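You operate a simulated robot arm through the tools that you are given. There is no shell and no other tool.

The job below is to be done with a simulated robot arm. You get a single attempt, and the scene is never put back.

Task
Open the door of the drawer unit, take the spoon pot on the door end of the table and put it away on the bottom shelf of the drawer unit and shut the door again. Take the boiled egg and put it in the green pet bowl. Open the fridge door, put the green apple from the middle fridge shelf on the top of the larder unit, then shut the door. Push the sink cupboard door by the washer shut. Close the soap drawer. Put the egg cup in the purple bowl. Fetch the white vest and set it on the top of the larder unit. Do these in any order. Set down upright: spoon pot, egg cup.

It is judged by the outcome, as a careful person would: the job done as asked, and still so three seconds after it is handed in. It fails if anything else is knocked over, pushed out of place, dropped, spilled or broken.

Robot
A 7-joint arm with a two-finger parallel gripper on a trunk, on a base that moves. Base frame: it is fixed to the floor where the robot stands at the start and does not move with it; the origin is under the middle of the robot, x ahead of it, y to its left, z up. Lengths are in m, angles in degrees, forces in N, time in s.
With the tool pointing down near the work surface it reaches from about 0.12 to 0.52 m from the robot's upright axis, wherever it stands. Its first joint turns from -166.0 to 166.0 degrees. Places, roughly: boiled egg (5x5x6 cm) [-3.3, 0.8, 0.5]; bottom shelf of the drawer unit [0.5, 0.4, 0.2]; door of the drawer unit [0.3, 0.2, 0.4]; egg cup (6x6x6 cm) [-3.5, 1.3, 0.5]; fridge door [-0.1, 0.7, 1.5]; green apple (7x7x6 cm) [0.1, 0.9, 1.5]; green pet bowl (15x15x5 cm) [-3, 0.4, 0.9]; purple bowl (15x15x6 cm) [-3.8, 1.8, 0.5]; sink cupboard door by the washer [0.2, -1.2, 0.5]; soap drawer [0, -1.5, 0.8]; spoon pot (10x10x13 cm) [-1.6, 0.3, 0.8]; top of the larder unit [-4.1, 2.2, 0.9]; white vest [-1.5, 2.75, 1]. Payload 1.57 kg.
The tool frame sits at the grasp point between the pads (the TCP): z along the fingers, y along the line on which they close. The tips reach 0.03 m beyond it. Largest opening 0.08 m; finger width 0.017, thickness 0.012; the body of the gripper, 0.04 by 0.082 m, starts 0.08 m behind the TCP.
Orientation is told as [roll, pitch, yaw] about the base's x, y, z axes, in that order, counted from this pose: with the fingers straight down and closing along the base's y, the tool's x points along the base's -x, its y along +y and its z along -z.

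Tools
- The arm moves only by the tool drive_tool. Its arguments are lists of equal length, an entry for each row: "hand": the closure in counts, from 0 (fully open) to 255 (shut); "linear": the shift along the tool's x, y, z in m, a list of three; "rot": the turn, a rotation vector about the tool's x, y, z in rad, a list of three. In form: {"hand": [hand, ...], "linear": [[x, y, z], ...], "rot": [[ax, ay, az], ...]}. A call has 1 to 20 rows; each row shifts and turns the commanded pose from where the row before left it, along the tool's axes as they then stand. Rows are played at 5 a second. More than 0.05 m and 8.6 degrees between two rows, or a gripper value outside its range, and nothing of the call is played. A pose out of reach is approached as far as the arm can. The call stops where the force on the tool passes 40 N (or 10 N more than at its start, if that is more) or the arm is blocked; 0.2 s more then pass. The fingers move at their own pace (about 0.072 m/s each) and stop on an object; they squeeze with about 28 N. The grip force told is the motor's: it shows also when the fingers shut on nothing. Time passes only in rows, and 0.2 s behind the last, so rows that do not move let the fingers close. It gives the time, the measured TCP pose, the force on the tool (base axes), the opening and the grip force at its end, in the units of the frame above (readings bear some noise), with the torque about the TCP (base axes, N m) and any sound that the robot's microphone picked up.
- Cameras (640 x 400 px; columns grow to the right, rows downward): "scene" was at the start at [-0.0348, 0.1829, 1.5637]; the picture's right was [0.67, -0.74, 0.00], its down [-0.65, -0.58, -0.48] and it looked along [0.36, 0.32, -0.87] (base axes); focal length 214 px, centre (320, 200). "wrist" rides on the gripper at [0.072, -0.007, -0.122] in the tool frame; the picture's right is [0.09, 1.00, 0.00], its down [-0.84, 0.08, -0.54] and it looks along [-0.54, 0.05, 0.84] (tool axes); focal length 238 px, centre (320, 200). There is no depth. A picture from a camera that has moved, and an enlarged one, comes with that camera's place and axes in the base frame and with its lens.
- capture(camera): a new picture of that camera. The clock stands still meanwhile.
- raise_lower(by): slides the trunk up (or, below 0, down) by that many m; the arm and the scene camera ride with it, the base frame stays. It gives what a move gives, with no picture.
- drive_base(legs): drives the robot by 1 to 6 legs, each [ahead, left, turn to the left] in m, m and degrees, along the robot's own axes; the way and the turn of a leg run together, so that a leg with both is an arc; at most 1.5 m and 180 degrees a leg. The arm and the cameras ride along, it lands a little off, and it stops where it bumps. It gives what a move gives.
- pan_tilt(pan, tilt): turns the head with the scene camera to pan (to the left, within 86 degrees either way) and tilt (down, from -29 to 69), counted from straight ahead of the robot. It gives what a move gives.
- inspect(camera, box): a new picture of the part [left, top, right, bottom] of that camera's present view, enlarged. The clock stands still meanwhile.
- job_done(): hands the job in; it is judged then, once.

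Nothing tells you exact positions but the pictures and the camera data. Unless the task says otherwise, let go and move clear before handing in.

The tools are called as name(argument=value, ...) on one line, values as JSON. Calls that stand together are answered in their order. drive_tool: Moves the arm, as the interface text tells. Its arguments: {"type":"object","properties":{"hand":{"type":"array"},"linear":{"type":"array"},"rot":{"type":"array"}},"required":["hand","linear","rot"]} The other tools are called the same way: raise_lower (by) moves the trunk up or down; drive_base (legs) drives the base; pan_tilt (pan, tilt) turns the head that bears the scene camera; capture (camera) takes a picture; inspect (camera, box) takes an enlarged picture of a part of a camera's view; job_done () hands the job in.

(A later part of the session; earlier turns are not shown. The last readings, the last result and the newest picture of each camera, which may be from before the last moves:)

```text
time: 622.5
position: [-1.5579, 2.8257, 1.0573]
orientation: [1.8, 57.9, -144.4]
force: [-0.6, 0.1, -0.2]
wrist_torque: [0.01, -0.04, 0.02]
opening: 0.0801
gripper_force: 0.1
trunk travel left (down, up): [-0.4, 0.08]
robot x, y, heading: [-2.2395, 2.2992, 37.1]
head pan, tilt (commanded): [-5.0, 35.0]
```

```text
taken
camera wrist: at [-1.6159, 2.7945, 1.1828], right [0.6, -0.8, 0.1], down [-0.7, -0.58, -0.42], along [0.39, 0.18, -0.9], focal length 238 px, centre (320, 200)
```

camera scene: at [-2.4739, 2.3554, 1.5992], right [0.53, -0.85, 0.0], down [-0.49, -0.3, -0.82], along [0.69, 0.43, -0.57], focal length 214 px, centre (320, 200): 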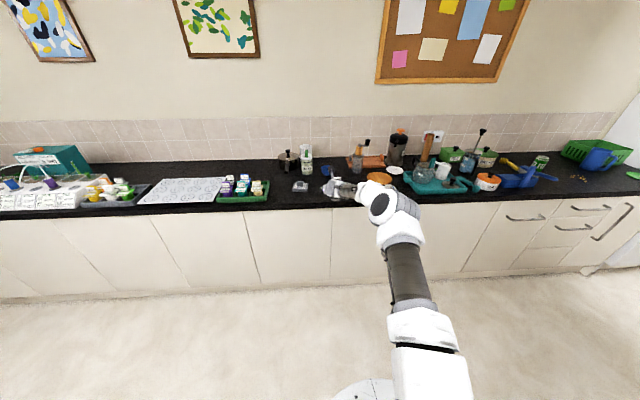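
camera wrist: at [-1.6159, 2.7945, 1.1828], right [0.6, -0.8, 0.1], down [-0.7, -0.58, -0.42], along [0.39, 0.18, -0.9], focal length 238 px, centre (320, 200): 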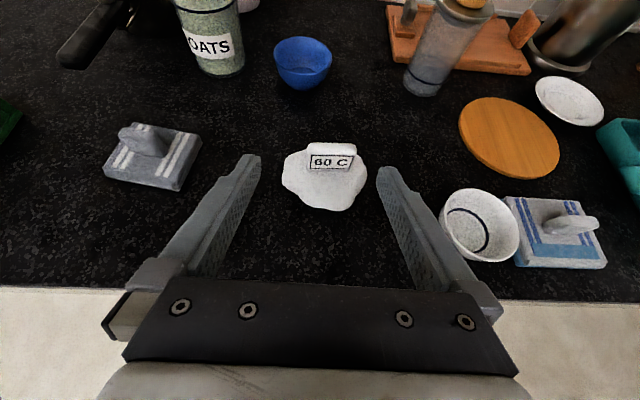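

The tag's centre is at about (-1.472, 2.860, 0.965). I'll bring the base forward, centre laterally, and descend onto it.

drive_base(legs=[[0.085, 0, 0]])

drive_tool(hand=[0, 0, 0], linear=[[0.0026, 0.017, 0.0042], [-0.0196, 0, 0.0123], [-0.0098, 0, 0.0062]], rot=[[0, 0, 0], [0, 0, 0], [0, 0, 0]])

capture(camera="wrist")

```text
time: 623.7
position: [-1.4879, 2.8756, 1.057]
orientation: [1.9, 57.8, -144.3]
force: [-0.1, 0.7, 0.9]
wrist_torque: [0.0, 0.04, -0.02]
opening: 0.0798
gripper_force: 0.0
trunk travel left (down, up): [-0.4, 0.08]
robot x, y, heading: [-2.1747, 2.3541, 37.4]
head pan, tilt (commanded): [-5.0, 35.0]
```

```text
time: 624.5
position: [-1.4751, 2.865, 1.0223]
orientation: [1.9, 57.8, -144.4]
force: [0.0, -1.2, 0.7]
wrist_torque: [-0.03, -0.03, -0.02]
opening: 0.0802
gripper_force: 0.0
trunk travel left (down, up): [-0.4, 0.08]
robot x, y, heading: [-2.1698, 2.3544, 37.2]
head pan, tilt (commanded): [-5.0, 35.0]
```

```text
taken
camera wrist: at [-1.5343, 2.8349, 1.1493], right [0.6, -0.8, 0.1], down [-0.7, -0.58, -0.42], along [0.39, 0.18, -0.9], focal length 238 px, centre (320, 200)
```

wrist: 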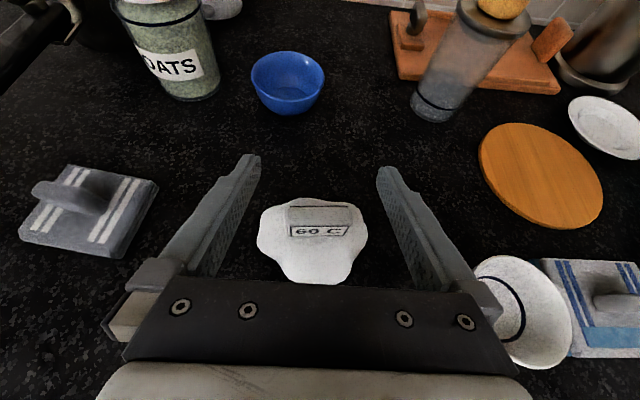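

The tag is centred between the fingers. Descending the last 5.5 cm.

drive_tool(hand=[0, 0, 0, 0], linear=[[-0.0154, 0.0015, 0.0112], [-0.0154, 0.0015, 0.0112], [-0.0135, 0, 0.0095], [0, 0, 0]], rot=[[0, 0, 0], [0, 0, 0], [0, 0, 0], [0, 0, 0]])

capture(camera="wrist")

```text
time: 625.5
position: [-1.4706, 2.8627, 0.9672]
orientation: [1.9, 57.8, -144.4]
force: [0.1, 0.2, 0.1]
wrist_torque: [0.03, -0.02, -0.01]
opening: 0.0801
gripper_force: 0.0
trunk travel left (down, up): [-0.4, 0.08]
robot x, y, heading: [-2.1757, 2.3504, 37.2]
head pan, tilt (commanded): [-5.0, 35.0]
```

```text
taken
camera wrist: at [-1.5296, 2.8327, 1.0939], right [0.6, -0.8, 0.1], down [-0.7, -0.58, -0.42], along [0.39, 0.18, -0.9], focal length 238 px, centre (320, 200)
```

wrist: 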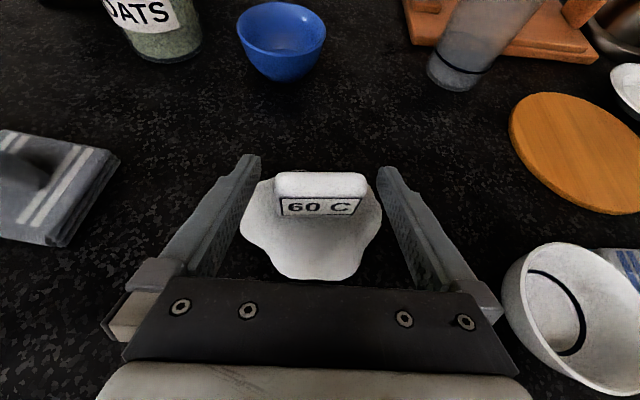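

The tag sits right between the pads. Closing on it.

drive_tool(hand=[60, 120, 255, 255, 255], linear=[[0, 0, 0], [0, 0, 0], [0, 0, 0], [0, 0, 0], [0, 0, 0]], rot=[[0, 0, 0], [0, 0, 0], [0, 0, 0], [0, 0, 0], [0, 0, 0]])

drive_tool(hand=[255, 255, 255, 255, 255], linear=[[0.0085, 0, -0.0053], [0.0169, 0, -0.0106], [0.0169, 0, -0.0106], [0.0169, 0, -0.0106], [0, 0, 0]], rot=[[0, 0, 0], [0, 0, 0], [0, 0, 0], [0, 0, 0], [0, 0, 0]])

capture(camera="wrist")

capture(camera="scene")

```text
time: 626.7
position: [-1.4705, 2.8628, 0.9676]
orientation: [1.8, 57.8, -144.4]
force: [-0.3, 0.7, 0.0]
wrist_torque: [0.13, 0.08, -0.04]
opening: 0.0547
gripper_force: 28.3
trunk travel left (down, up): [-0.4, 0.08]
robot x, y, heading: [-2.1756, 2.3535, 37.2]
head pan, tilt (commanded): [-5.0, 35.0]
```

```text
time: 627.9
position: [-1.4725, 2.8638, 1.0372]
orientation: [1.8, 57.9, -144.3]
force: [0.0, -0.5, -0.8]
wrist_torque: [-0.01, 0.01, -0.01]
opening: 0.0548
gripper_force: 27.7
trunk travel left (down, up): [-0.4, 0.08]
robot x, y, heading: [-2.171, 2.3527, 37.4]
head pan, tilt (commanded): [-5.0, 35.0]
```

```text
taken
camera wrist: at [-1.5303, 2.8335, 1.1644], right [0.6, -0.8, 0.1], down [-0.7, -0.58, -0.42], along [0.39, 0.18, -0.9], focal length 238 px, centre (320, 200)
```

wrist: 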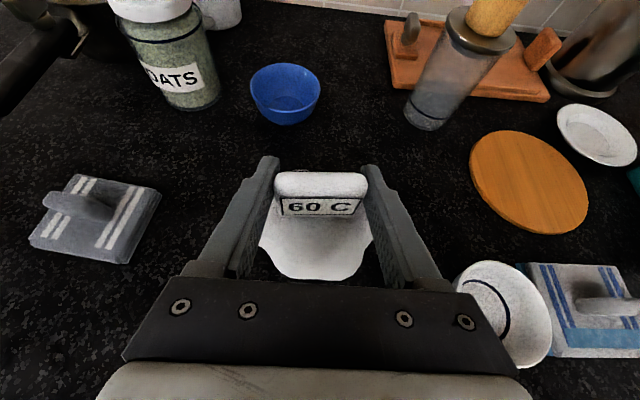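

```text
taken
camera scene: at [-2.2515, 2.461, 1.5991], right [0.53, -0.85, 0.0], down [-0.49, -0.31, -0.82], along [0.69, 0.44, -0.57], focal length 214 px, centre (320, 200)
```

scene: 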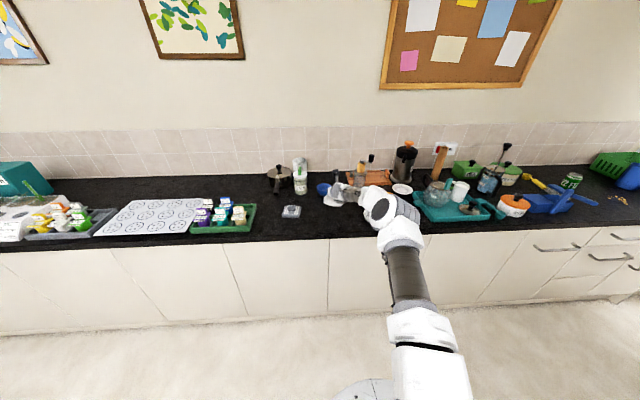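

The vest is lifted. I'll carry it across to the larder unit, to the free top area to the right of the apple.

drive_base(legs=[[-0.4, 0, 0], [0, 0, 180], [0, -1.1, 0]])

pan_tilt(pan=5, tilt=35)

capture(camera="scene")

capture(camera="wrist")

```text
time: 649.3
position: [-3.8731, 2.4612, 1.0373]
orientation: [1.9, 57.7, 36.7]
force: [-0.2, -0.6, -0.8]
wrist_torque: [-0.01, -0.01, 0.01]
opening: 0.0537
gripper_force: 28.0
trunk travel left (down, up): [-0.4, 0.08]
robot x, y, heading: [-3.1772, 2.9883, -141.6]
head pan, tilt (commanded): [-5.0, 35.0]
```

```text
time: 650.0
position: [-3.8729, 2.4606, 1.0379]
orientation: [1.9, 57.8, 36.7]
force: [0.4, 0.1, -1.0]
wrist_torque: [0.02, -0.01, 0.0]
opening: 0.0541
gripper_force: 28.3
trunk travel left (down, up): [-0.4, 0.08]
robot x, y, heading: [-3.1783, 2.9876, -141.8]
head pan, tilt (commanded): [5.0, 35.0]
```

```text
taken
camera scene: at [-3.098, 2.8646, 1.5992], right [-0.68, 0.73, 0.0], down [0.42, 0.39, -0.82], along [-0.6, -0.56, -0.57], focal length 214 px, centre (320, 200)
```

scene: 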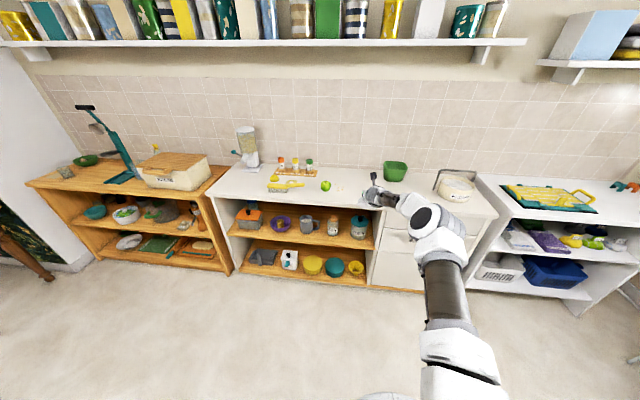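

```text
taken
camera wrist: at [-3.8154, 2.49, 1.164], right [-0.61, 0.79, 0.1], down [0.69, 0.59, -0.42], along [-0.38, -0.19, -0.9], focal length 238 px, centre (320, 200)
```

wrist: 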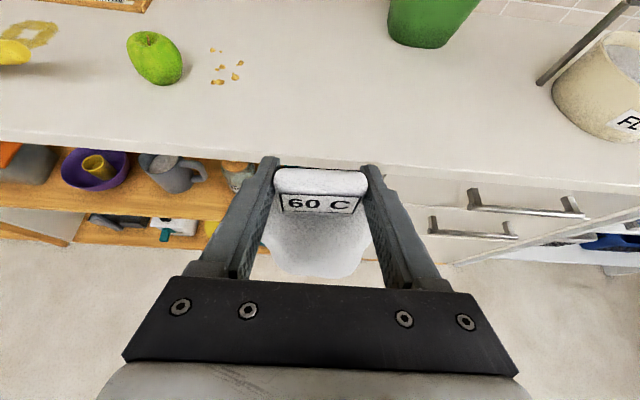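

The top ahead, between the crumbs and the green tub, is free. Moving forward over it.

drive_base(legs=[[0.265, -0.006, 0]])

drive_tool(hand=[255, 255, 255, 255], linear=[[-0.0169, 0, 0.0106], [-0.0169, 0, 0.0106], [-0.0127, 0, 0.008], [0, 0, 0]], rot=[[0, 0, 0], [0, 0, 0], [0, 0, 0], [0, 0, 0]])

capture(camera="wrist")

inspect(camera="scene", box=[280, 120, 480, 245])

```text
time: 652.4
position: [-4.089, 2.3028, 1.0387]
orientation: [1.9, 57.6, 36.5]
force: [0.3, 0.4, -0.6]
wrist_torque: [-0.01, -0.01, 0.02]
opening: 0.0539
gripper_force: 28.2
trunk travel left (down, up): [-0.4, 0.08]
robot x, y, heading: [-3.3936, 2.8271, -141.9]
head pan, tilt (commanded): [5.0, 35.0]
```

```text
time: 653.4
position: [-4.0896, 2.3041, 0.9833]
orientation: [1.8, 57.9, 36.6]
force: [-0.2, 0.4, -0.6]
wrist_torque: [0.01, -0.02, 0.03]
opening: 0.054
gripper_force: 28.3
trunk travel left (down, up): [-0.4, 0.08]
robot x, y, heading: [-3.3923, 2.8267, -141.7]
head pan, tilt (commanded): [5.0, 35.0]
```

```text
taken
camera wrist: at [-4.0315, 2.3327, 1.1083], right [-0.61, 0.79, 0.1], down [0.69, 0.59, -0.42], along [-0.38, -0.19, -0.9], focal length 238 px, centre (320, 200)
```

wrist: 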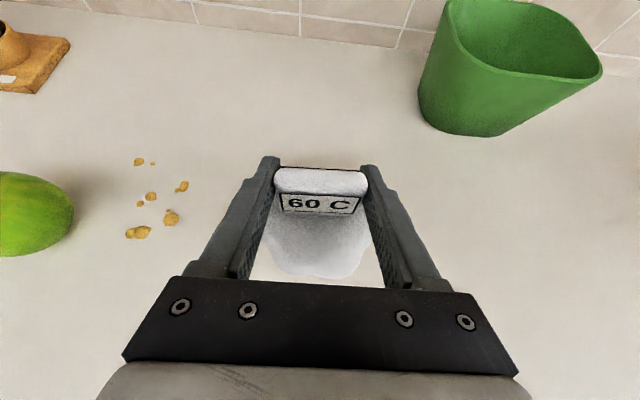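

```text
3.20 times, centred on (380, 182) of scene
camera zoom: at [-3.3121, 2.7038, 1.5992], right [-0.68, 0.73, 0.0], down [0.42, 0.39, -0.82], along [-0.6, -0.56, -0.57], focal length 686 px, centre (128, 256)
```

zoom: 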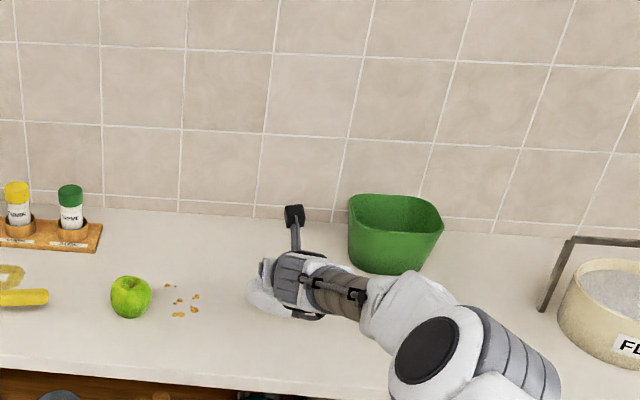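

Good clear spot. Lowering until contact.

drive_tool(hand=[255, 255, 255, 255, 255], linear=[[-0.0085, 0, 0.0053], [-0.0068, 0, 0.0042], [-0.0042, 0, 0.0027], [-0.0034, 0, 0.0021], [0, 0, 0]], rot=[[0, 0, 0], [0, 0, 0], [0, 0, 0], [0, 0, 0], [0, 0, 0]])

drive_tool(hand=[255, 255, 255, 255], linear=[[-0.0025, 0, 0.0016], [-0.0025, 0, 0.0016], [-0.0017, 0, 0.0011], [0, 0, 0]], rot=[[0, 0, 0], [0, 0, 0], [0, 0, 0], [0, 0, 0]])

```text
time: 654.5
position: [-4.0879, 2.3036, 0.956]
orientation: [1.9, 57.8, 36.5]
force: [-0.6, -0.3, -0.6]
wrist_torque: [0.02, 0.0, 0.01]
opening: 0.0535
gripper_force: 27.7
trunk travel left (down, up): [-0.4, 0.08]
robot x, y, heading: [-3.3938, 2.8225, -141.9]
head pan, tilt (commanded): [5.0, 35.0]
```

```text
time: 655.5
position: [-4.0879, 2.3041, 0.9497]
orientation: [1.9, 57.7, 36.4]
force: [-0.8, -0.5, 1.7]
wrist_torque: [-0.09, -0.09, 0.0]
opening: 0.0536
gripper_force: 28.3
trunk travel left (down, up): [-0.4, 0.08]
robot x, y, heading: [-3.3915, 2.827, -142.1]
head pan, tilt (commanded): [5.0, 35.0]
```

drive_tool(hand=[255, 255, 60, 0, 0, 0], linear=[[-0.0017, 0, 0.0011], [0, 0, 0], [0, 0, 0], [0, 0, 0], [0, 0, 0], [0, 0, 0]], rot=[[0, 0, 0], [0, 0, 0], [0, 0, 0], [0, 0, 0], [0, 0, 0], [0, 0, 0]])

drive_tool(hand=[0, 0, 0, 0, 0], linear=[[0.0085, 0, -0.0053], [0.0169, 0, -0.0106], [0.0254, 0, -0.0159], [0.0254, 0, -0.0159], [0, 0, 0]], rot=[[0, 0, 0], [0, 0, 0], [0, 0, 0], [0, 0, 0], [0, 0, 0]])

capture(camera="wrist")

```text
time: 657.0
position: [-4.0885, 2.3047, 0.9466]
orientation: [1.9, 57.7, 36.6]
force: [0.7, 1.4, 0.3]
wrist_torque: [0.0, -0.01, 0.0]
opening: 0.08
gripper_force: 0.1
trunk travel left (down, up): [-0.4, 0.08]
robot x, y, heading: [-3.3919, 2.8231, -142.1]
head pan, tilt (commanded): [5.0, 35.0]
```

```text
time: 658.1
position: [-4.0867, 2.3022, 1.0366]
orientation: [2.0, 57.8, 36.7]
force: [-0.3, -0.7, 0.6]
wrist_torque: [0.03, -0.01, 0.01]
opening: 0.0799
gripper_force: 0.0
trunk travel left (down, up): [-0.4, 0.08]
robot x, y, heading: [-3.3943, 2.8276, -142.0]
head pan, tilt (commanded): [5.0, 35.0]
```

```text
taken
camera wrist: at [-4.0292, 2.3314, 1.1627], right [-0.61, 0.79, 0.1], down [0.69, 0.59, -0.42], along [-0.38, -0.19, -0.9], focal length 238 px, centre (320, 200)
```

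wrist: 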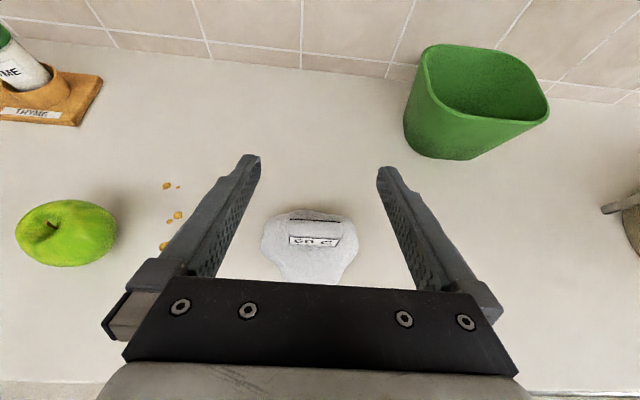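

The vest is on the larder unit beside the apple. The last job is shutting the fridge door. I'll back out, turn toward the kitchen end, and drive back.

drive_base(legs=[[-0.38, 0, 0]])

capture(camera="scene")

drive_base(legs=[[0, 0, 89], [1.2, 0.1, 0], [0.7, 0.1, 0]])

pan_tilt(pan=15, tilt=20)

drive_tool(hand=[255, 255, 255], linear=[[0, 0, 0], [0, 0, 0], [0, 0, 0]], rot=[[0, 0, 0], [0, 0, 0], [0, 0, 0]])

capture(camera="scene")

```text
time: 661.2
position: [-3.794, 2.5342, 1.0363]
orientation: [2.0, 57.7, 36.5]
force: [-0.1, -0.3, 0.4]
wrist_torque: [-0.02, -0.03, -0.01]
opening: 0.0801
gripper_force: 0.1
trunk travel left (down, up): [-0.4, 0.08]
robot x, y, heading: [-3.0972, 3.0544, -142.0]
head pan, tilt (commanded): [5.0, 35.0]
```

```text
taken
camera scene: at [-3.0171, 2.9343, 1.5992], right [-0.68, 0.73, 0.0], down [0.42, 0.39, -0.82], along [-0.6, -0.56, -0.57], focal length 214 px, centre (320, 200)
```

scene: 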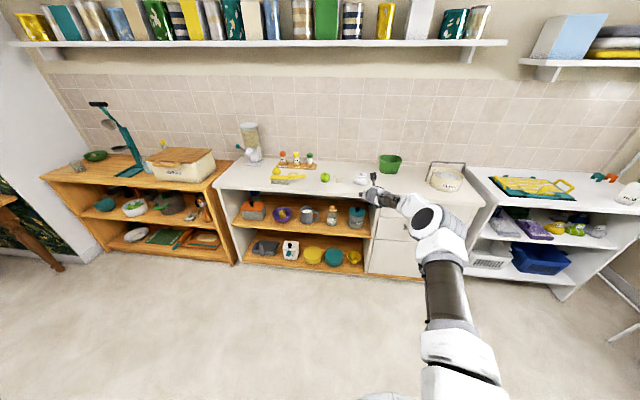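

```text
time: 678.9
position: [-1.3446, 0.9133, 1.037]
orientation: [1.9, 57.8, 123.9]
force: [0.5, 0.6, 0.1]
wrist_torque: [0.01, 0.01, -0.01]
opening: 0.08
gripper_force: 0.1
trunk travel left (down, up): [-0.4, 0.08]
robot x, y, heading: [-1.8371, 1.6298, -54.8]
head pan, tilt (commanded): [5.0, 35.0]
```

```text
time: 679.6
position: [-1.3445, 0.9138, 1.0363]
orientation: [1.7, 57.7, 123.8]
force: [0.2, 0.4, -0.4]
wrist_torque: [0.02, 0.01, 0.05]
opening: 0.0802
gripper_force: 0.1
trunk travel left (down, up): [-0.4, 0.08]
robot x, y, heading: [-1.834, 1.6346, -54.7]
head pan, tilt (commanded): [15.0, 20.0]
```

```text
time: 680.4
position: [-1.3446, 0.9124, 1.0366]
orientation: [1.9, 57.8, 123.7]
force: [0.9, -0.1, 0.3]
wrist_torque: [0.0, -0.04, 0.0]
opening: 0.0001
gripper_force: 18.6
trunk travel left (down, up): [-0.4, 0.08]
robot x, y, heading: [-1.8317, 1.6306, -54.7]
head pan, tilt (commanded): [15.0, 20.0]
```

```text
taken
camera scene: at [-1.6977, 1.7168, 1.623], right [-0.64, -0.77, 0.0], down [-0.26, 0.22, -0.94], along [0.72, -0.6, -0.34], focal length 214 px, centre (320, 200)
```

scene: 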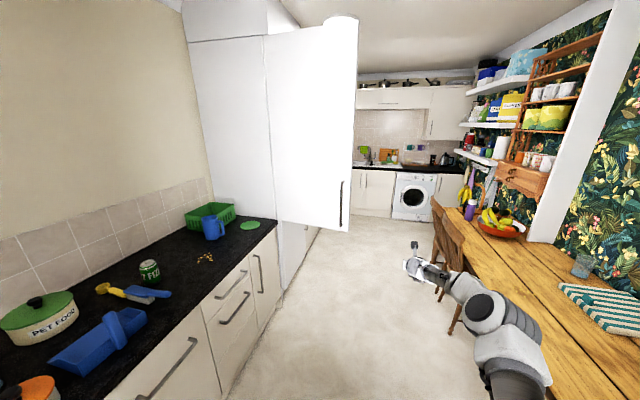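

The fridge door stands open at about 100°. I'll align on its outer face, inboard of the handle, and push it with closed fingertips by driving forward.

drive_base(legs=[[0.1, 0.265, 1.6]])

drive_tool(hand=[255, 255, 255, 255], linear=[[0, -0.0425, 0], [0, -0.0425, 0], [0, -0.0425, 0], [0, -0.04, 0]], rot=[[0, 0, 0], [0, 0, 0], [0, 0, 0], [0, 0, 0]])

capture(camera="scene")

capture(camera="wrist")

```text
time: 683.0
position: [-1.0563, 1.0014, 1.037]
orientation: [2.0, 57.8, 125.2]
force: [-1.4, -0.1, -0.2]
wrist_torque: [-0.02, -0.04, 0.02]
opening: 0.0
gripper_force: 21.8
trunk travel left (down, up): [-0.4, 0.08]
robot x, y, heading: [-1.5647, 1.7091, -53.4]
head pan, tilt (commanded): [15.0, 20.0]
```

```text
time: 684.0
position: [-0.916, 1.0956, 1.0351]
orientation: [2.0, 57.8, 125.1]
force: [0.9, 0.1, -0.3]
wrist_torque: [-0.01, -0.02, 0.03]
opening: 0.0
gripper_force: 21.4
trunk travel left (down, up): [-0.4, 0.08]
robot x, y, heading: [-1.5636, 1.7076, -53.2]
head pan, tilt (commanded): [15.0, 20.0]
```

```text
taken
camera scene: at [-1.4283, 1.7963, 1.623], right [-0.62, -0.78, 0.0], down [-0.27, 0.21, -0.94], along [0.74, -0.58, -0.34], focal length 214 px, centre (320, 200)
```

scene: 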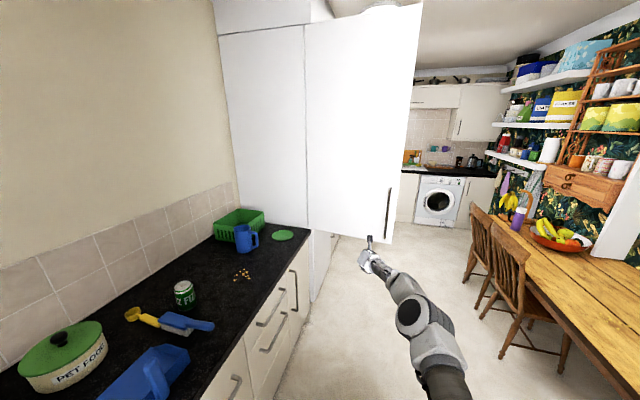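

```text
taken
camera wrist: at [-0.9442, 1.153, 1.1605], right [-0.8, -0.59, 0.1], down [-0.57, 0.71, -0.42], along [0.18, -0.39, -0.9], focal length 238 px, centre (320, 200)
```

wrist: 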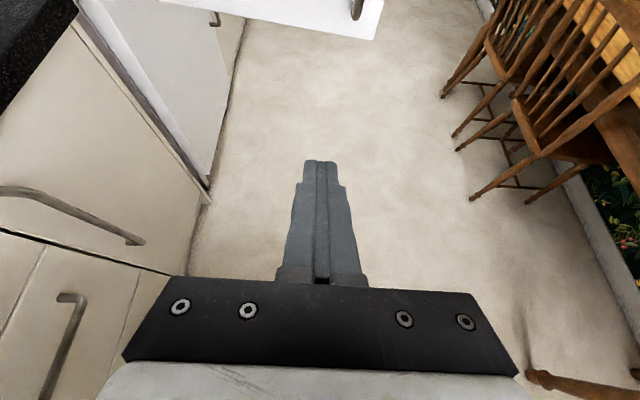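

My fingertips are aligned with the door's outer face, inboard of the handle. Driving forward to push.

drive_base(legs=[[0.36, 0, 0]])

drive_base(legs=[[0.12, 0.0, 0]])

capture(camera="scene")

capture(camera="wrist")

```text
time: 686.9
position: [-0.7064, 0.7993, 1.0344]
orientation: [2.0, 57.8, 124.5]
force: [0.8, 1.1, -0.1]
wrist_torque: [-0.04, -0.05, -0.02]
opening: 0.0003
gripper_force: 21.7
trunk travel left (down, up): [-0.4, 0.08]
robot x, y, heading: [-1.3463, 1.4174, -54.0]
head pan, tilt (commanded): [15.0, 20.0]
```

```text
time: 688.4
position: [-0.6364, 0.7031, 1.0344]
orientation: [2.0, 57.7, 124.6]
force: [0.0, -0.3, -0.4]
wrist_torque: [-0.02, -0.05, 0.03]
opening: 0.0001
gripper_force: 21.6
trunk travel left (down, up): [-0.4, 0.08]
robot x, y, heading: [-1.275, 1.3192, -54.1]
head pan, tilt (commanded): [15.0, 20.0]
```

```text
taken
camera scene: at [-1.1436, 1.4088, 1.623], right [-0.63, -0.78, 0.0], down [-0.27, 0.21, -0.94], along [0.73, -0.59, -0.34], focal length 214 px, centre (320, 200)
```

scene: 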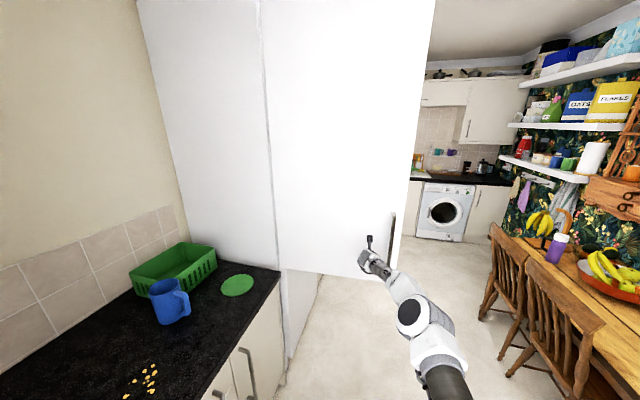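

```text
taken
camera wrist: at [-0.6661, 0.7608, 1.1605], right [-0.81, -0.58, 0.1], down [-0.56, 0.71, -0.42], along [0.17, -0.39, -0.9], focal length 238 px, centre (320, 200)
```

wrist: 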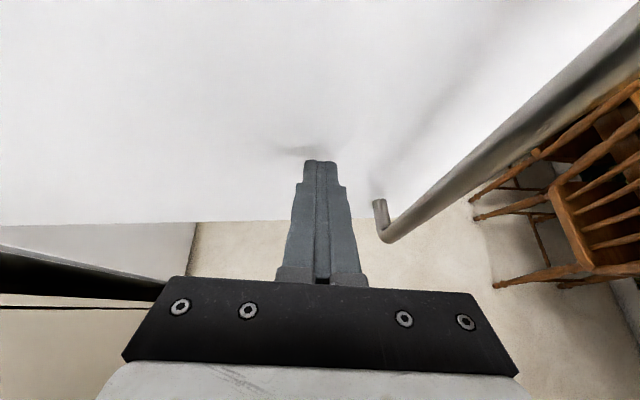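

The tips are on the door just inboard of the handle. Continuing the push along the arc.

drive_base(legs=[[0.12, 0.02, 0]])

drive_base(legs=[[0.11, 0.045, 0]])

capture(camera="scene")

capture(camera="wrist")

```text
time: 689.8
position: [-0.5529, 0.619, 1.0351]
orientation: [2.0, 57.8, 124.6]
force: [-0.7, 0.2, -0.7]
wrist_torque: [-0.02, 0.03, 0.0]
opening: 0.0001
gripper_force: 21.6
trunk travel left (down, up): [-0.4, 0.08]
robot x, y, heading: [-1.1962, 1.2371, -53.8]
head pan, tilt (commanded): [15.0, 20.0]
```

```text
time: 691.2
position: [-0.4497, 0.5569, 1.0356]
orientation: [2.1, 57.8, 124.8]
force: [0.5, 0.0, 0.0]
wrist_torque: [-0.01, 0.02, 0.0]
opening: 0.0
gripper_force: 21.6
trunk travel left (down, up): [-0.4, 0.08]
robot x, y, heading: [-1.0931, 1.1754, -53.8]
head pan, tilt (commanded): [15.0, 20.0]
```

```text
taken
camera scene: at [-0.9569, 1.2628, 1.623], right [-0.63, -0.78, 0.0], down [-0.27, 0.21, -0.94], along [0.73, -0.59, -0.34], focal length 214 px, centre (320, 200)
```

scene: 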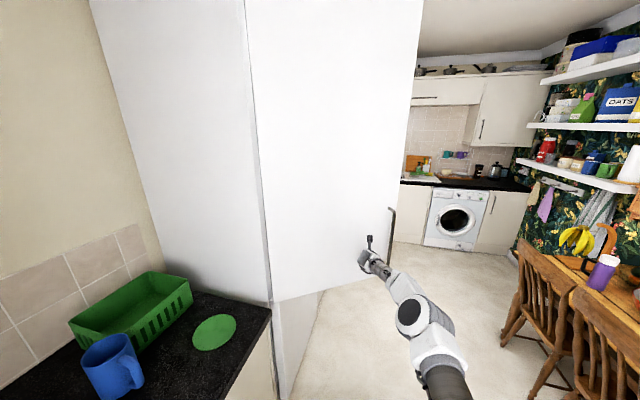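

```text
taken
camera wrist: at [-0.4793, 0.6149, 1.1604], right [-0.81, -0.58, 0.1], down [-0.56, 0.71, -0.42], along [0.17, -0.39, -0.9], focal length 238 px, centre (320, 200)
```

wrist: 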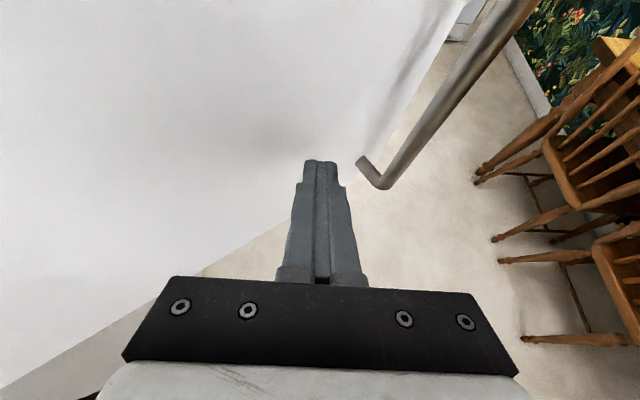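

The door is at about 65°. I'll combine base moves forward with arm moves to the left to follow the arc.

drive_tool(hand=[255, 255, 255], linear=[[0, -0.015, 0], [0, -0.015, 0], [0, -0.015, 0]], rot=[[0, 0, 0], [0, 0, 0], [0, 0, 0]])

drive_base(legs=[[0.08, 0.01, 0]])

drive_tool(hand=[255, 255, 255, 255], linear=[[0, -0.015, 0], [0, -0.015, 0], [0, -0.015, 0], [0, -0.015, 0]], rot=[[0, 0, 0], [0, 0, 0], [0, 0, 0], [0, 0, 0]])

capture(camera="scene")

capture(camera="wrist")

```text
time: 692.0
position: [-0.419, 0.5799, 1.033]
orientation: [1.7, 57.8, 124.5]
force: [0.0, -1.0, 0.3]
wrist_torque: [0.01, -0.01, 0.04]
opening: 0.0
gripper_force: 21.3
out of reach, approached as far as the arm can: row 3
trunk travel left (down, up): [-0.4, 0.08]
robot x, y, heading: [-1.0932, 1.1748, -53.8]
head pan, tilt (commanded): [15.0, 20.0]
```

```text
time: 693.2
position: [-0.3632, 0.5215, 1.033]
orientation: [2.0, 57.7, 124.7]
force: [0.7, -1.2, 0.5]
wrist_torque: [-0.04, -0.01, 0.02]
opening: 0.0
gripper_force: 21.0
trunk travel left (down, up): [-0.4, 0.08]
robot x, y, heading: [-1.038, 1.1195, -53.7]
head pan, tilt (commanded): [15.0, 20.0]
```

```text
time: 694.2
position: [-0.3474, 0.547, 1.0172]
orientation: [2.1, 57.8, 124.7]
force: [-1.2, -1.6, 0.9]
wrist_torque: [-0.04, 0.02, -0.08]
opening: 0.0
gripper_force: 21.3
out of reach, approached as far as the arm can: row 1, 2, 3, 4
trunk travel left (down, up): [-0.4, 0.08]
robot x, y, heading: [-1.0346, 1.1167, -53.8]
head pan, tilt (commanded): [15.0, 20.0]
```

```text
taken
camera scene: at [-0.9024, 1.2046, 1.623], right [-0.63, -0.78, 0.0], down [-0.27, 0.21, -0.94], along [0.73, -0.59, -0.34], focal length 214 px, centre (320, 200)
```

scene: 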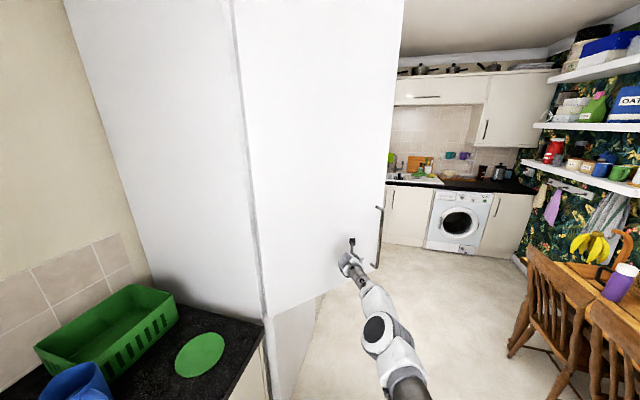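

```text
taken
camera wrist: at [-0.3753, 0.6049, 1.1424], right [-0.81, -0.58, 0.1], down [-0.56, 0.71, -0.42], along [0.17, -0.39, -0.9], focal length 238 px, centre (320, 200)
```

wrist: 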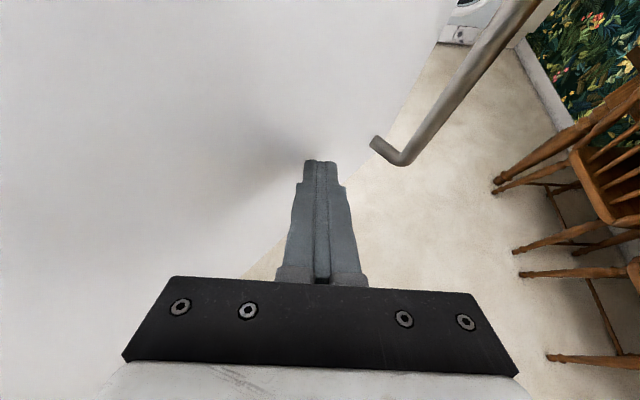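

The door is at about 50°. I'll reposition to face its outer side squarely (heading about -13°), as I did when opening it, then push it the rest of the way.

drive_base(legs=[[-0.2, 0, 0]])

drive_tool(hand=[255, 255, 255, 255, 255], linear=[[0, 0.042, 0], [0, 0.042, 0], [0, 0.042, 0], [0, 0.042, 0], [0, 0.042, 0]], rot=[[0, 0, 0], [0, 0, 0], [0, 0, 0], [0, 0, 0], [0, 0, 0]])

drive_base(legs=[[0, -0.52, 0], [0.28, 0, 0], [0, 0, 40.8]])

pan_tilt(pan=10, tilt=20)

capture(camera="scene")

capture(camera="wrist")

```text
time: 696.1
position: [-0.4633, 0.7112, 1.0173]
orientation: [2.0, 57.8, 124.9]
force: [0.4, 0.3, -0.3]
wrist_torque: [-0.02, -0.02, -0.01]
opening: 0.0
gripper_force: 21.7
trunk travel left (down, up): [-0.4, 0.08]
robot x, y, heading: [-1.1566, 1.2736, -53.8]
head pan, tilt (commanded): [15.0, 20.0]
```

```text
time: 697.3
position: [-0.6385, 0.5968, 1.0215]
orientation: [1.8, 57.8, 124.8]
force: [-0.2, -0.2, 0.9]
wrist_torque: [-0.01, 0.01, 0.01]
opening: 0.0
gripper_force: 21.1
trunk travel left (down, up): [-0.4, 0.08]
robot x, y, heading: [-1.1585, 1.276, -53.8]
head pan, tilt (commanded): [15.0, 20.0]
```

```text
time: 706.3
position: [-0.5691, 0.5739, 1.0214]
orientation: [2.0, 57.8, 166.5]
force: [0.7, 0.1, -0.4]
wrist_torque: [0.02, -0.03, -0.01]
opening: 0.0001
gripper_force: 21.5
trunk travel left (down, up): [-0.4, 0.08]
robot x, y, heading: [-1.41, 0.7401, -11.8]
head pan, tilt (commanded): [15.0, 20.0]
```

```text
time: 707.0
position: [-0.5679, 0.5737, 1.0212]
orientation: [1.9, 57.8, 166.5]
force: [0.3, 0.1, -0.3]
wrist_torque: [-0.02, 0.01, 0.02]
opening: 0.0
gripper_force: 21.4
trunk travel left (down, up): [-0.4, 0.08]
robot x, y, heading: [-1.4068, 0.7412, -12.1]
head pan, tilt (commanded): [10.0, 20.0]
```

```text
taken
camera scene: at [-1.3676, 0.8891, 1.623], right [-0.03, -1.0, 0.0], down [-0.34, 0.01, -0.94], along [0.94, -0.03, -0.34], focal length 214 px, centre (320, 200)
```

scene: 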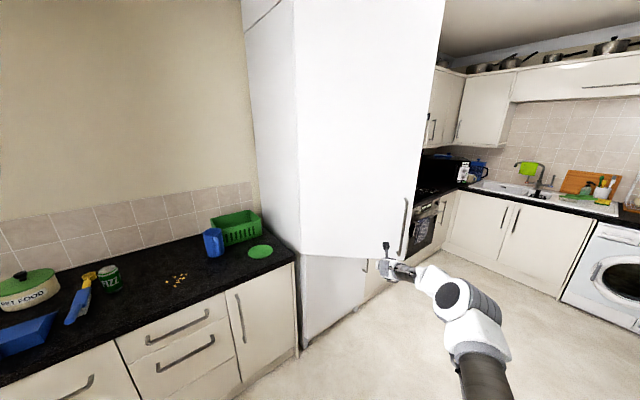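

```text
taken
camera wrist: at [-0.6287, 0.5985, 1.1478], right [-0.21, -0.97, 0.1], down [-0.9, 0.15, -0.42], along [0.39, -0.17, -0.9], focal length 238 px, centre (320, 200)
```

wrist: 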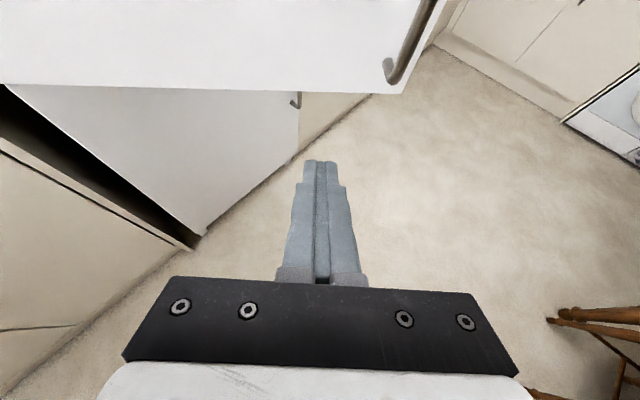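

Now I'm facing the door's outer side squarely, with the handle about 11 cm to the right of my line. Pushing forward.

drive_base(legs=[[0.2, 0, 0]])

drive_base(legs=[[0.1, 0.03, 0]])

capture(camera="scene")

capture(camera="wrist")

```text
time: 708.9
position: [-0.3777, 0.5353, 1.022]
orientation: [1.9, 57.9, 166.6]
force: [0.2, 0.8, -0.9]
wrist_torque: [0.01, 0.01, 0.0]
opening: 0.0001
gripper_force: 21.2
trunk travel left (down, up): [-0.4, 0.08]
robot x, y, heading: [-1.2198, 0.6966, -11.9]
head pan, tilt (commanded): [10.0, 20.0]
```

```text
time: 710.2
position: [-0.2726, 0.5431, 1.0217]
orientation: [2.0, 57.8, 166.6]
force: [0.0, 0.6, 0.1]
wrist_torque: [-0.02, -0.01, 0.03]
opening: 0.0
gripper_force: 21.0
trunk travel left (down, up): [-0.4, 0.08]
robot x, y, heading: [-1.1157, 0.7127, -11.8]
head pan, tilt (commanded): [10.0, 20.0]
```

```text
taken
camera scene: at [-1.0733, 0.8574, 1.623], right [-0.03, -1.0, 0.0], down [-0.34, 0.01, -0.94], along [0.94, -0.03, -0.34], focal length 214 px, centre (320, 200)
```

scene: 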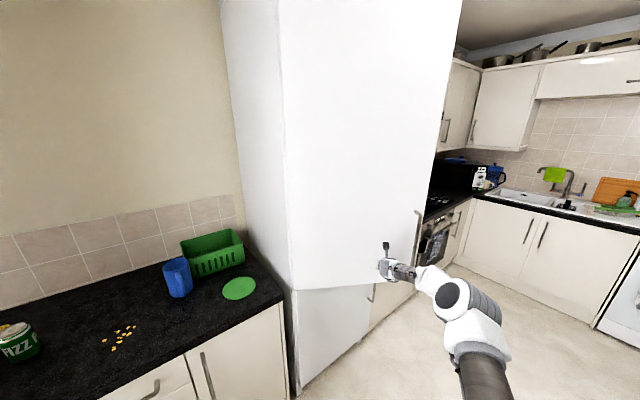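

```text
taken
camera wrist: at [-0.3341, 0.5678, 1.1478], right [-0.21, -0.97, 0.1], down [-0.9, 0.15, -0.42], along [0.39, -0.17, -0.9], focal length 238 px, centre (320, 200)
```

wrist: 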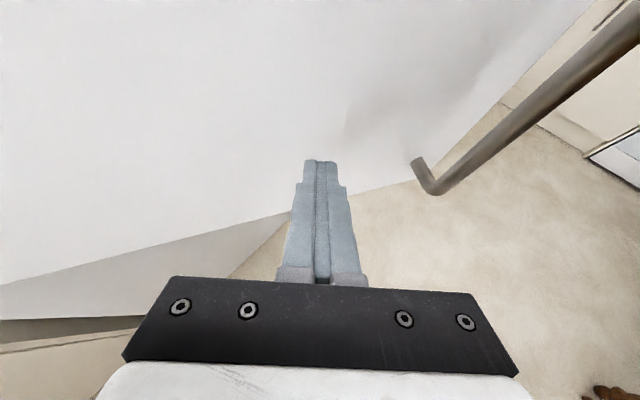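

About 35° left. Continuing in small steps.

drive_base(legs=[[0.08, 0.025, 0]])

drive_base(legs=[[0.06, 0.03, 0]])

capture(camera="scene")

capture(camera="wrist")

```text
time: 711.4
position: [-0.1906, 0.5524, 1.0216]
orientation: [1.9, 57.8, 166.5]
force: [-1.2, 0.2, 0.3]
wrist_torque: [-0.01, 0.01, 0.02]
opening: 0.0
gripper_force: 21.1
trunk travel left (down, up): [-0.4, 0.08]
robot x, y, heading: [-1.0304, 0.7158, -11.9]
head pan, tilt (commanded): [10.0, 20.0]
```

```text
time: 712.4
position: [-0.1255, 0.5701, 1.0212]
orientation: [2.0, 57.8, 166.7]
force: [-1.0, 0.0, -0.4]
wrist_torque: [-0.03, 0.01, -0.03]
opening: 0.0002
gripper_force: 21.6
trunk travel left (down, up): [-0.4, 0.08]
robot x, y, heading: [-0.9689, 0.7303, -12.1]
head pan, tilt (commanded): [10.0, 20.0]
```

```text
taken
camera scene: at [-0.9264, 0.8825, 1.623], right [-0.03, -1.0, 0.0], down [-0.34, 0.01, -0.94], along [0.94, -0.03, -0.34], focal length 214 px, centre (320, 200)
```

scene: 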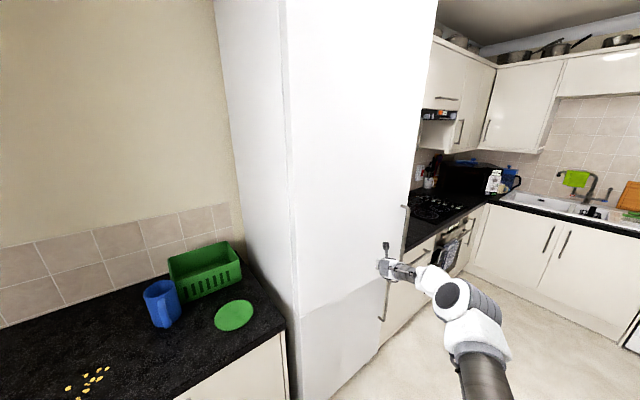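

```text
taken
camera wrist: at [-0.1864, 0.5947, 1.1479], right [-0.21, -0.97, 0.1], down [-0.9, 0.15, -0.42], along [0.39, -0.17, -0.9], focal length 238 px, centre (320, 200)
```

wrist: 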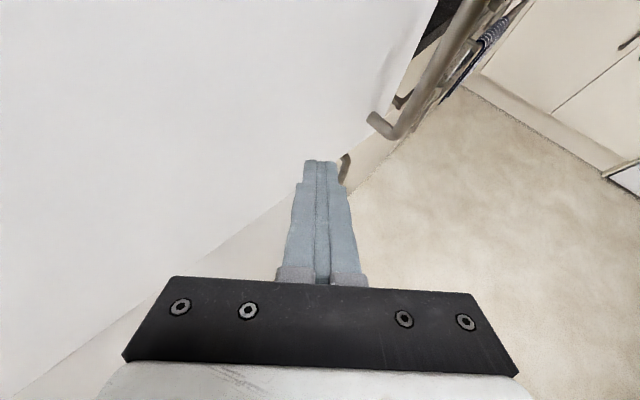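

Nearly shut, about 10°. Pushing toward the fridge with base and arm until it seats.

drive_base(legs=[[0.03, 0.035, 0]])

drive_tool(hand=[255, 255, 255, 255, 255, 255, 255, 255], linear=[[0.002, -0.005, 0.0031], [0.002, -0.005, 0.0031], [0.002, -0.005, 0.0031], [0.002, -0.005, 0.0031], [0.002, -0.005, 0.0031], [0.002, -0.005, 0.0031], [0.002, -0.005, 0.0031], [0.002, -0.005, 0.0031]], rot=[[0, 0, 0], [0, 0, 0], [0, 0, 0], [0, 0, 0], [0, 0, 0], [0, 0, 0], [0, 0, 0], [0, 0, 0]])

capture(camera="scene")

capture(camera="wrist")

```text
time: 713.4
position: [-0.0899, 0.5999, 1.022]
orientation: [2.0, 57.9, 166.9]
force: [1.0, -0.2, -0.2]
wrist_torque: [-0.03, 0.01, -0.01]
opening: 0.0
gripper_force: 21.5
trunk travel left (down, up): [-0.4, 0.08]
robot x, y, heading: [-0.9329, 0.7609, -11.8]
head pan, tilt (commanded): [10.0, 20.0]
```

```text
time: 714.9
position: [-0.0635, 0.6177, 1.0216]
orientation: [2.5, 57.4, 166.6]
force: [-23.3, 1.9, 7.9]
wrist_torque: [0.08, -0.02, 0.13]
opening: 0.0
gripper_force: 21.9
trunk travel left (down, up): [-0.4, 0.08]
robot x, y, heading: [-0.9283, 0.7601, -11.8]
head pan, tilt (commanded): [10.0, 20.0]
stopped in row 7: the force on the tool passed its limit at 47 N (the readings are from after the stop); the commanded pose is now the measured one
```

```text
taken
camera scene: at [-0.8953, 0.9113, 1.6233], right [-0.03, -1.0, 0.0], down [-0.34, 0.01, -0.94], along [0.94, -0.03, -0.34], focal length 214 px, centre (320, 200)
```

scene: 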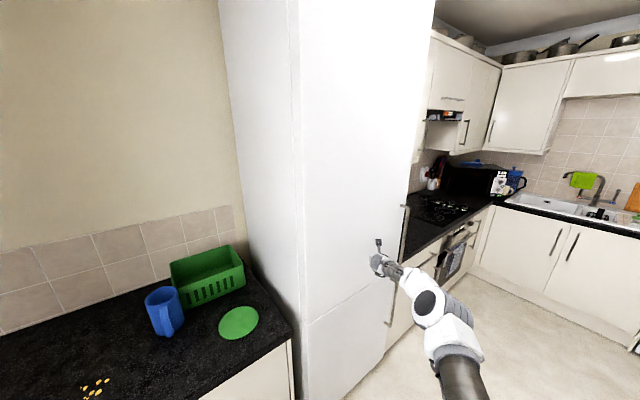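

```text
taken
camera wrist: at [-0.125, 0.6435, 1.1477], right [-0.22, -0.97, 0.1], down [-0.9, 0.16, -0.41], along [0.39, -0.18, -0.9], focal length 238 px, centre (320, 200)
```

wrist: 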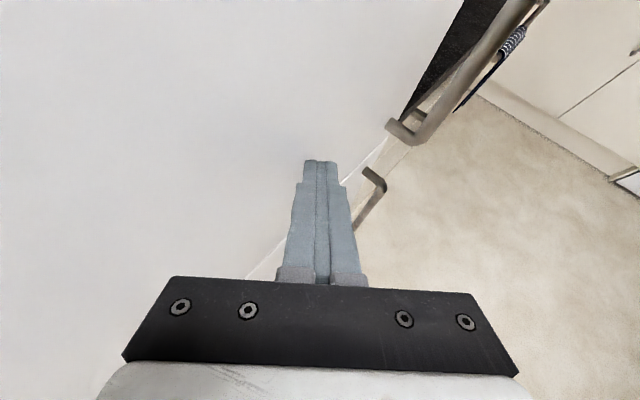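

It resisted at 47 N, so it's probably seated. I'll back away and check from the front that the door is flush.

drive_tool(hand=[255, 255, 255], linear=[[-0.01, 0.02, -0.016], [-0.016, 0.01, -0.025], [-0.016, 0, -0.025]], rot=[[0, 0, 0], [0, 0, 0], [0, 0, 0]])

drive_base(legs=[[-0.2, -0.1, 0]])

pan_tilt(pan=20, tilt=20)

drive_tool(hand=[255, 255, 255], linear=[[0, 0, 0], [0, 0, 0], [0, 0, 0]], rot=[[0, 0, 0], [0, 0, 0], [0, 0, 0]])

capture(camera="scene")

inspect(camera="scene", box=[220, 180, 420, 400])

```text
time: 715.7
position: [-0.1463, 0.6106, 1.0189]
orientation: [2.4, 57.3, 166.7]
force: [0.3, 0.4, -0.4]
wrist_torque: [0.01, 0.01, 0.02]
opening: 0.0001
gripper_force: 20.9
trunk travel left (down, up): [-0.4, 0.08]
robot x, y, heading: [-0.9304, 0.764, -11.9]
head pan, tilt (commanded): [10.0, 20.0]
```

```text
time: 717.6
position: [-0.3609, 0.5543, 1.0178]
orientation: [2.3, 57.4, 166.8]
force: [0.0, 0.2, -0.6]
wrist_torque: [-0.02, 0.01, 0.0]
opening: 0.0
gripper_force: 21.0
trunk travel left (down, up): [-0.4, 0.08]
robot x, y, heading: [-1.1462, 0.7027, -11.8]
head pan, tilt (commanded): [10.0, 20.0]
```

```text
time: 718.3
position: [-0.3592, 0.5539, 1.0193]
orientation: [2.4, 57.4, 166.7]
force: [0.2, -0.2, 0.1]
wrist_torque: [0.0, 0.01, -0.01]
opening: 0.0001
gripper_force: 21.6
trunk travel left (down, up): [-0.4, 0.08]
robot x, y, heading: [-1.1501, 0.7076, -11.8]
head pan, tilt (commanded): [20.0, 20.0]
```

```text
time: 719.1
position: [-0.3583, 0.5545, 1.018]
orientation: [2.4, 57.3, 166.8]
force: [0.4, 1.0, 0.3]
wrist_torque: [0.01, 0.03, -0.02]
opening: 0.0002
gripper_force: 20.9
trunk travel left (down, up): [-0.4, 0.08]
robot x, y, heading: [-1.1438, 0.7025, -12.2]
head pan, tilt (commanded): [20.0, 20.0]
```

```text
taken
camera scene: at [-1.1063, 0.8697, 1.623], right [0.14, -0.99, 0.0], down [-0.34, -0.05, -0.94], along [0.93, 0.13, -0.34], focal length 214 px, centre (320, 200)
```

scene: 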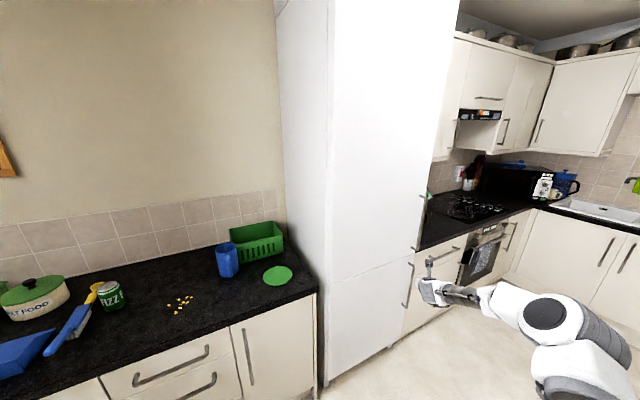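

```text
1.82 times, centred on (320, 290) of scene
camera zoom: at [-1.1063, 0.8697, 1.623], right [0.14, -0.99, 0.0], down [-0.34, -0.05, -0.94], along [0.93, 0.13, -0.34], focal length 390 px, centre (320, 36)
```

zoom: 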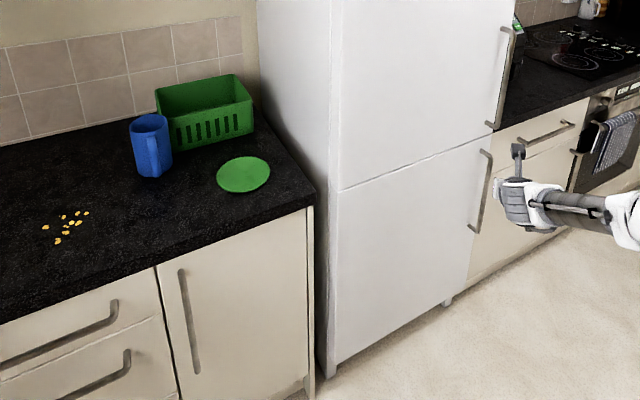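

The fridge door is flush with the freezer door below. I'll take a final look at the sink side and drawer unit to confirm everything stayed shut.

pan_tilt(pan=-30, tilt=15)

drive_tool(hand=[255, 255, 255, 255], linear=[[0, 0, 0], [0, 0, 0], [0, 0, 0], [0, 0, 0]], rot=[[0, 0, 0], [0, 0, 0], [0, 0, 0], [0, 0, 0]])

capture(camera="scene")

inspect(camera="scene", box=[160, 120, 480, 320])

```text
time: 720.3
position: [-0.3597, 0.5545, 1.0186]
orientation: [2.4, 57.4, 166.6]
force: [-0.7, -0.2, -0.5]
wrist_torque: [0.0, -0.01, 0.02]
opening: 0.0002
gripper_force: 20.7
trunk travel left (down, up): [-0.4, 0.08]
robot x, y, heading: [-1.1504, 0.7064, -11.9]
head pan, tilt (commanded): [-30.0, 15.0]
```

```text
time: 721.3
position: [-0.3591, 0.5557, 1.0185]
orientation: [2.4, 57.4, 166.8]
force: [-0.7, -0.4, -0.2]
wrist_torque: [0.0, 0.0, 0.0]
opening: 0.0002
gripper_force: 21.4
trunk travel left (down, up): [-0.4, 0.08]
robot x, y, heading: [-1.147, 0.7032, -11.9]
head pan, tilt (commanded): [-30.0, 15.0]
```

```text
taken
camera scene: at [-1.1288, 0.7941, 1.6312], right [-0.67, -0.75, 0.0], down [-0.19, 0.17, -0.97], along [0.72, -0.64, -0.26], focal length 214 px, centre (320, 200)
```

scene: 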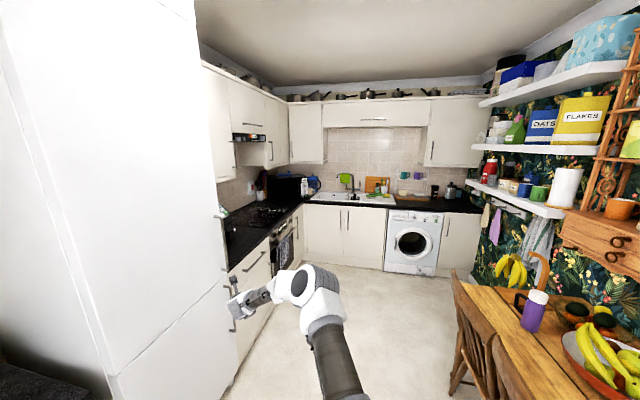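

```text
2.00 times, centred on (320, 220) of scene
camera zoom: at [-1.1288, 0.7941, 1.6312], right [-0.67, -0.75, 0.0], down [-0.19, 0.17, -0.97], along [0.72, -0.64, -0.26], focal length 429 px, centre (320, 160)
```

zoom: 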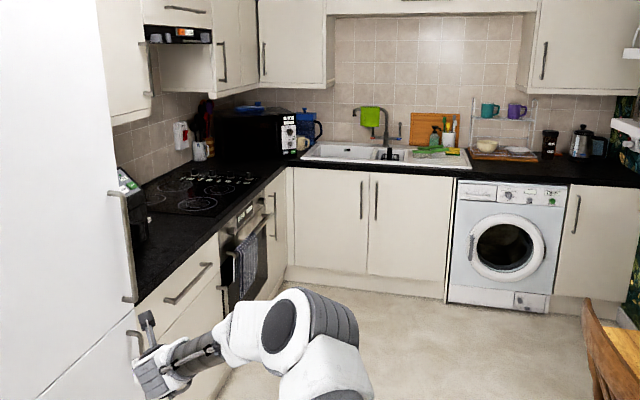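

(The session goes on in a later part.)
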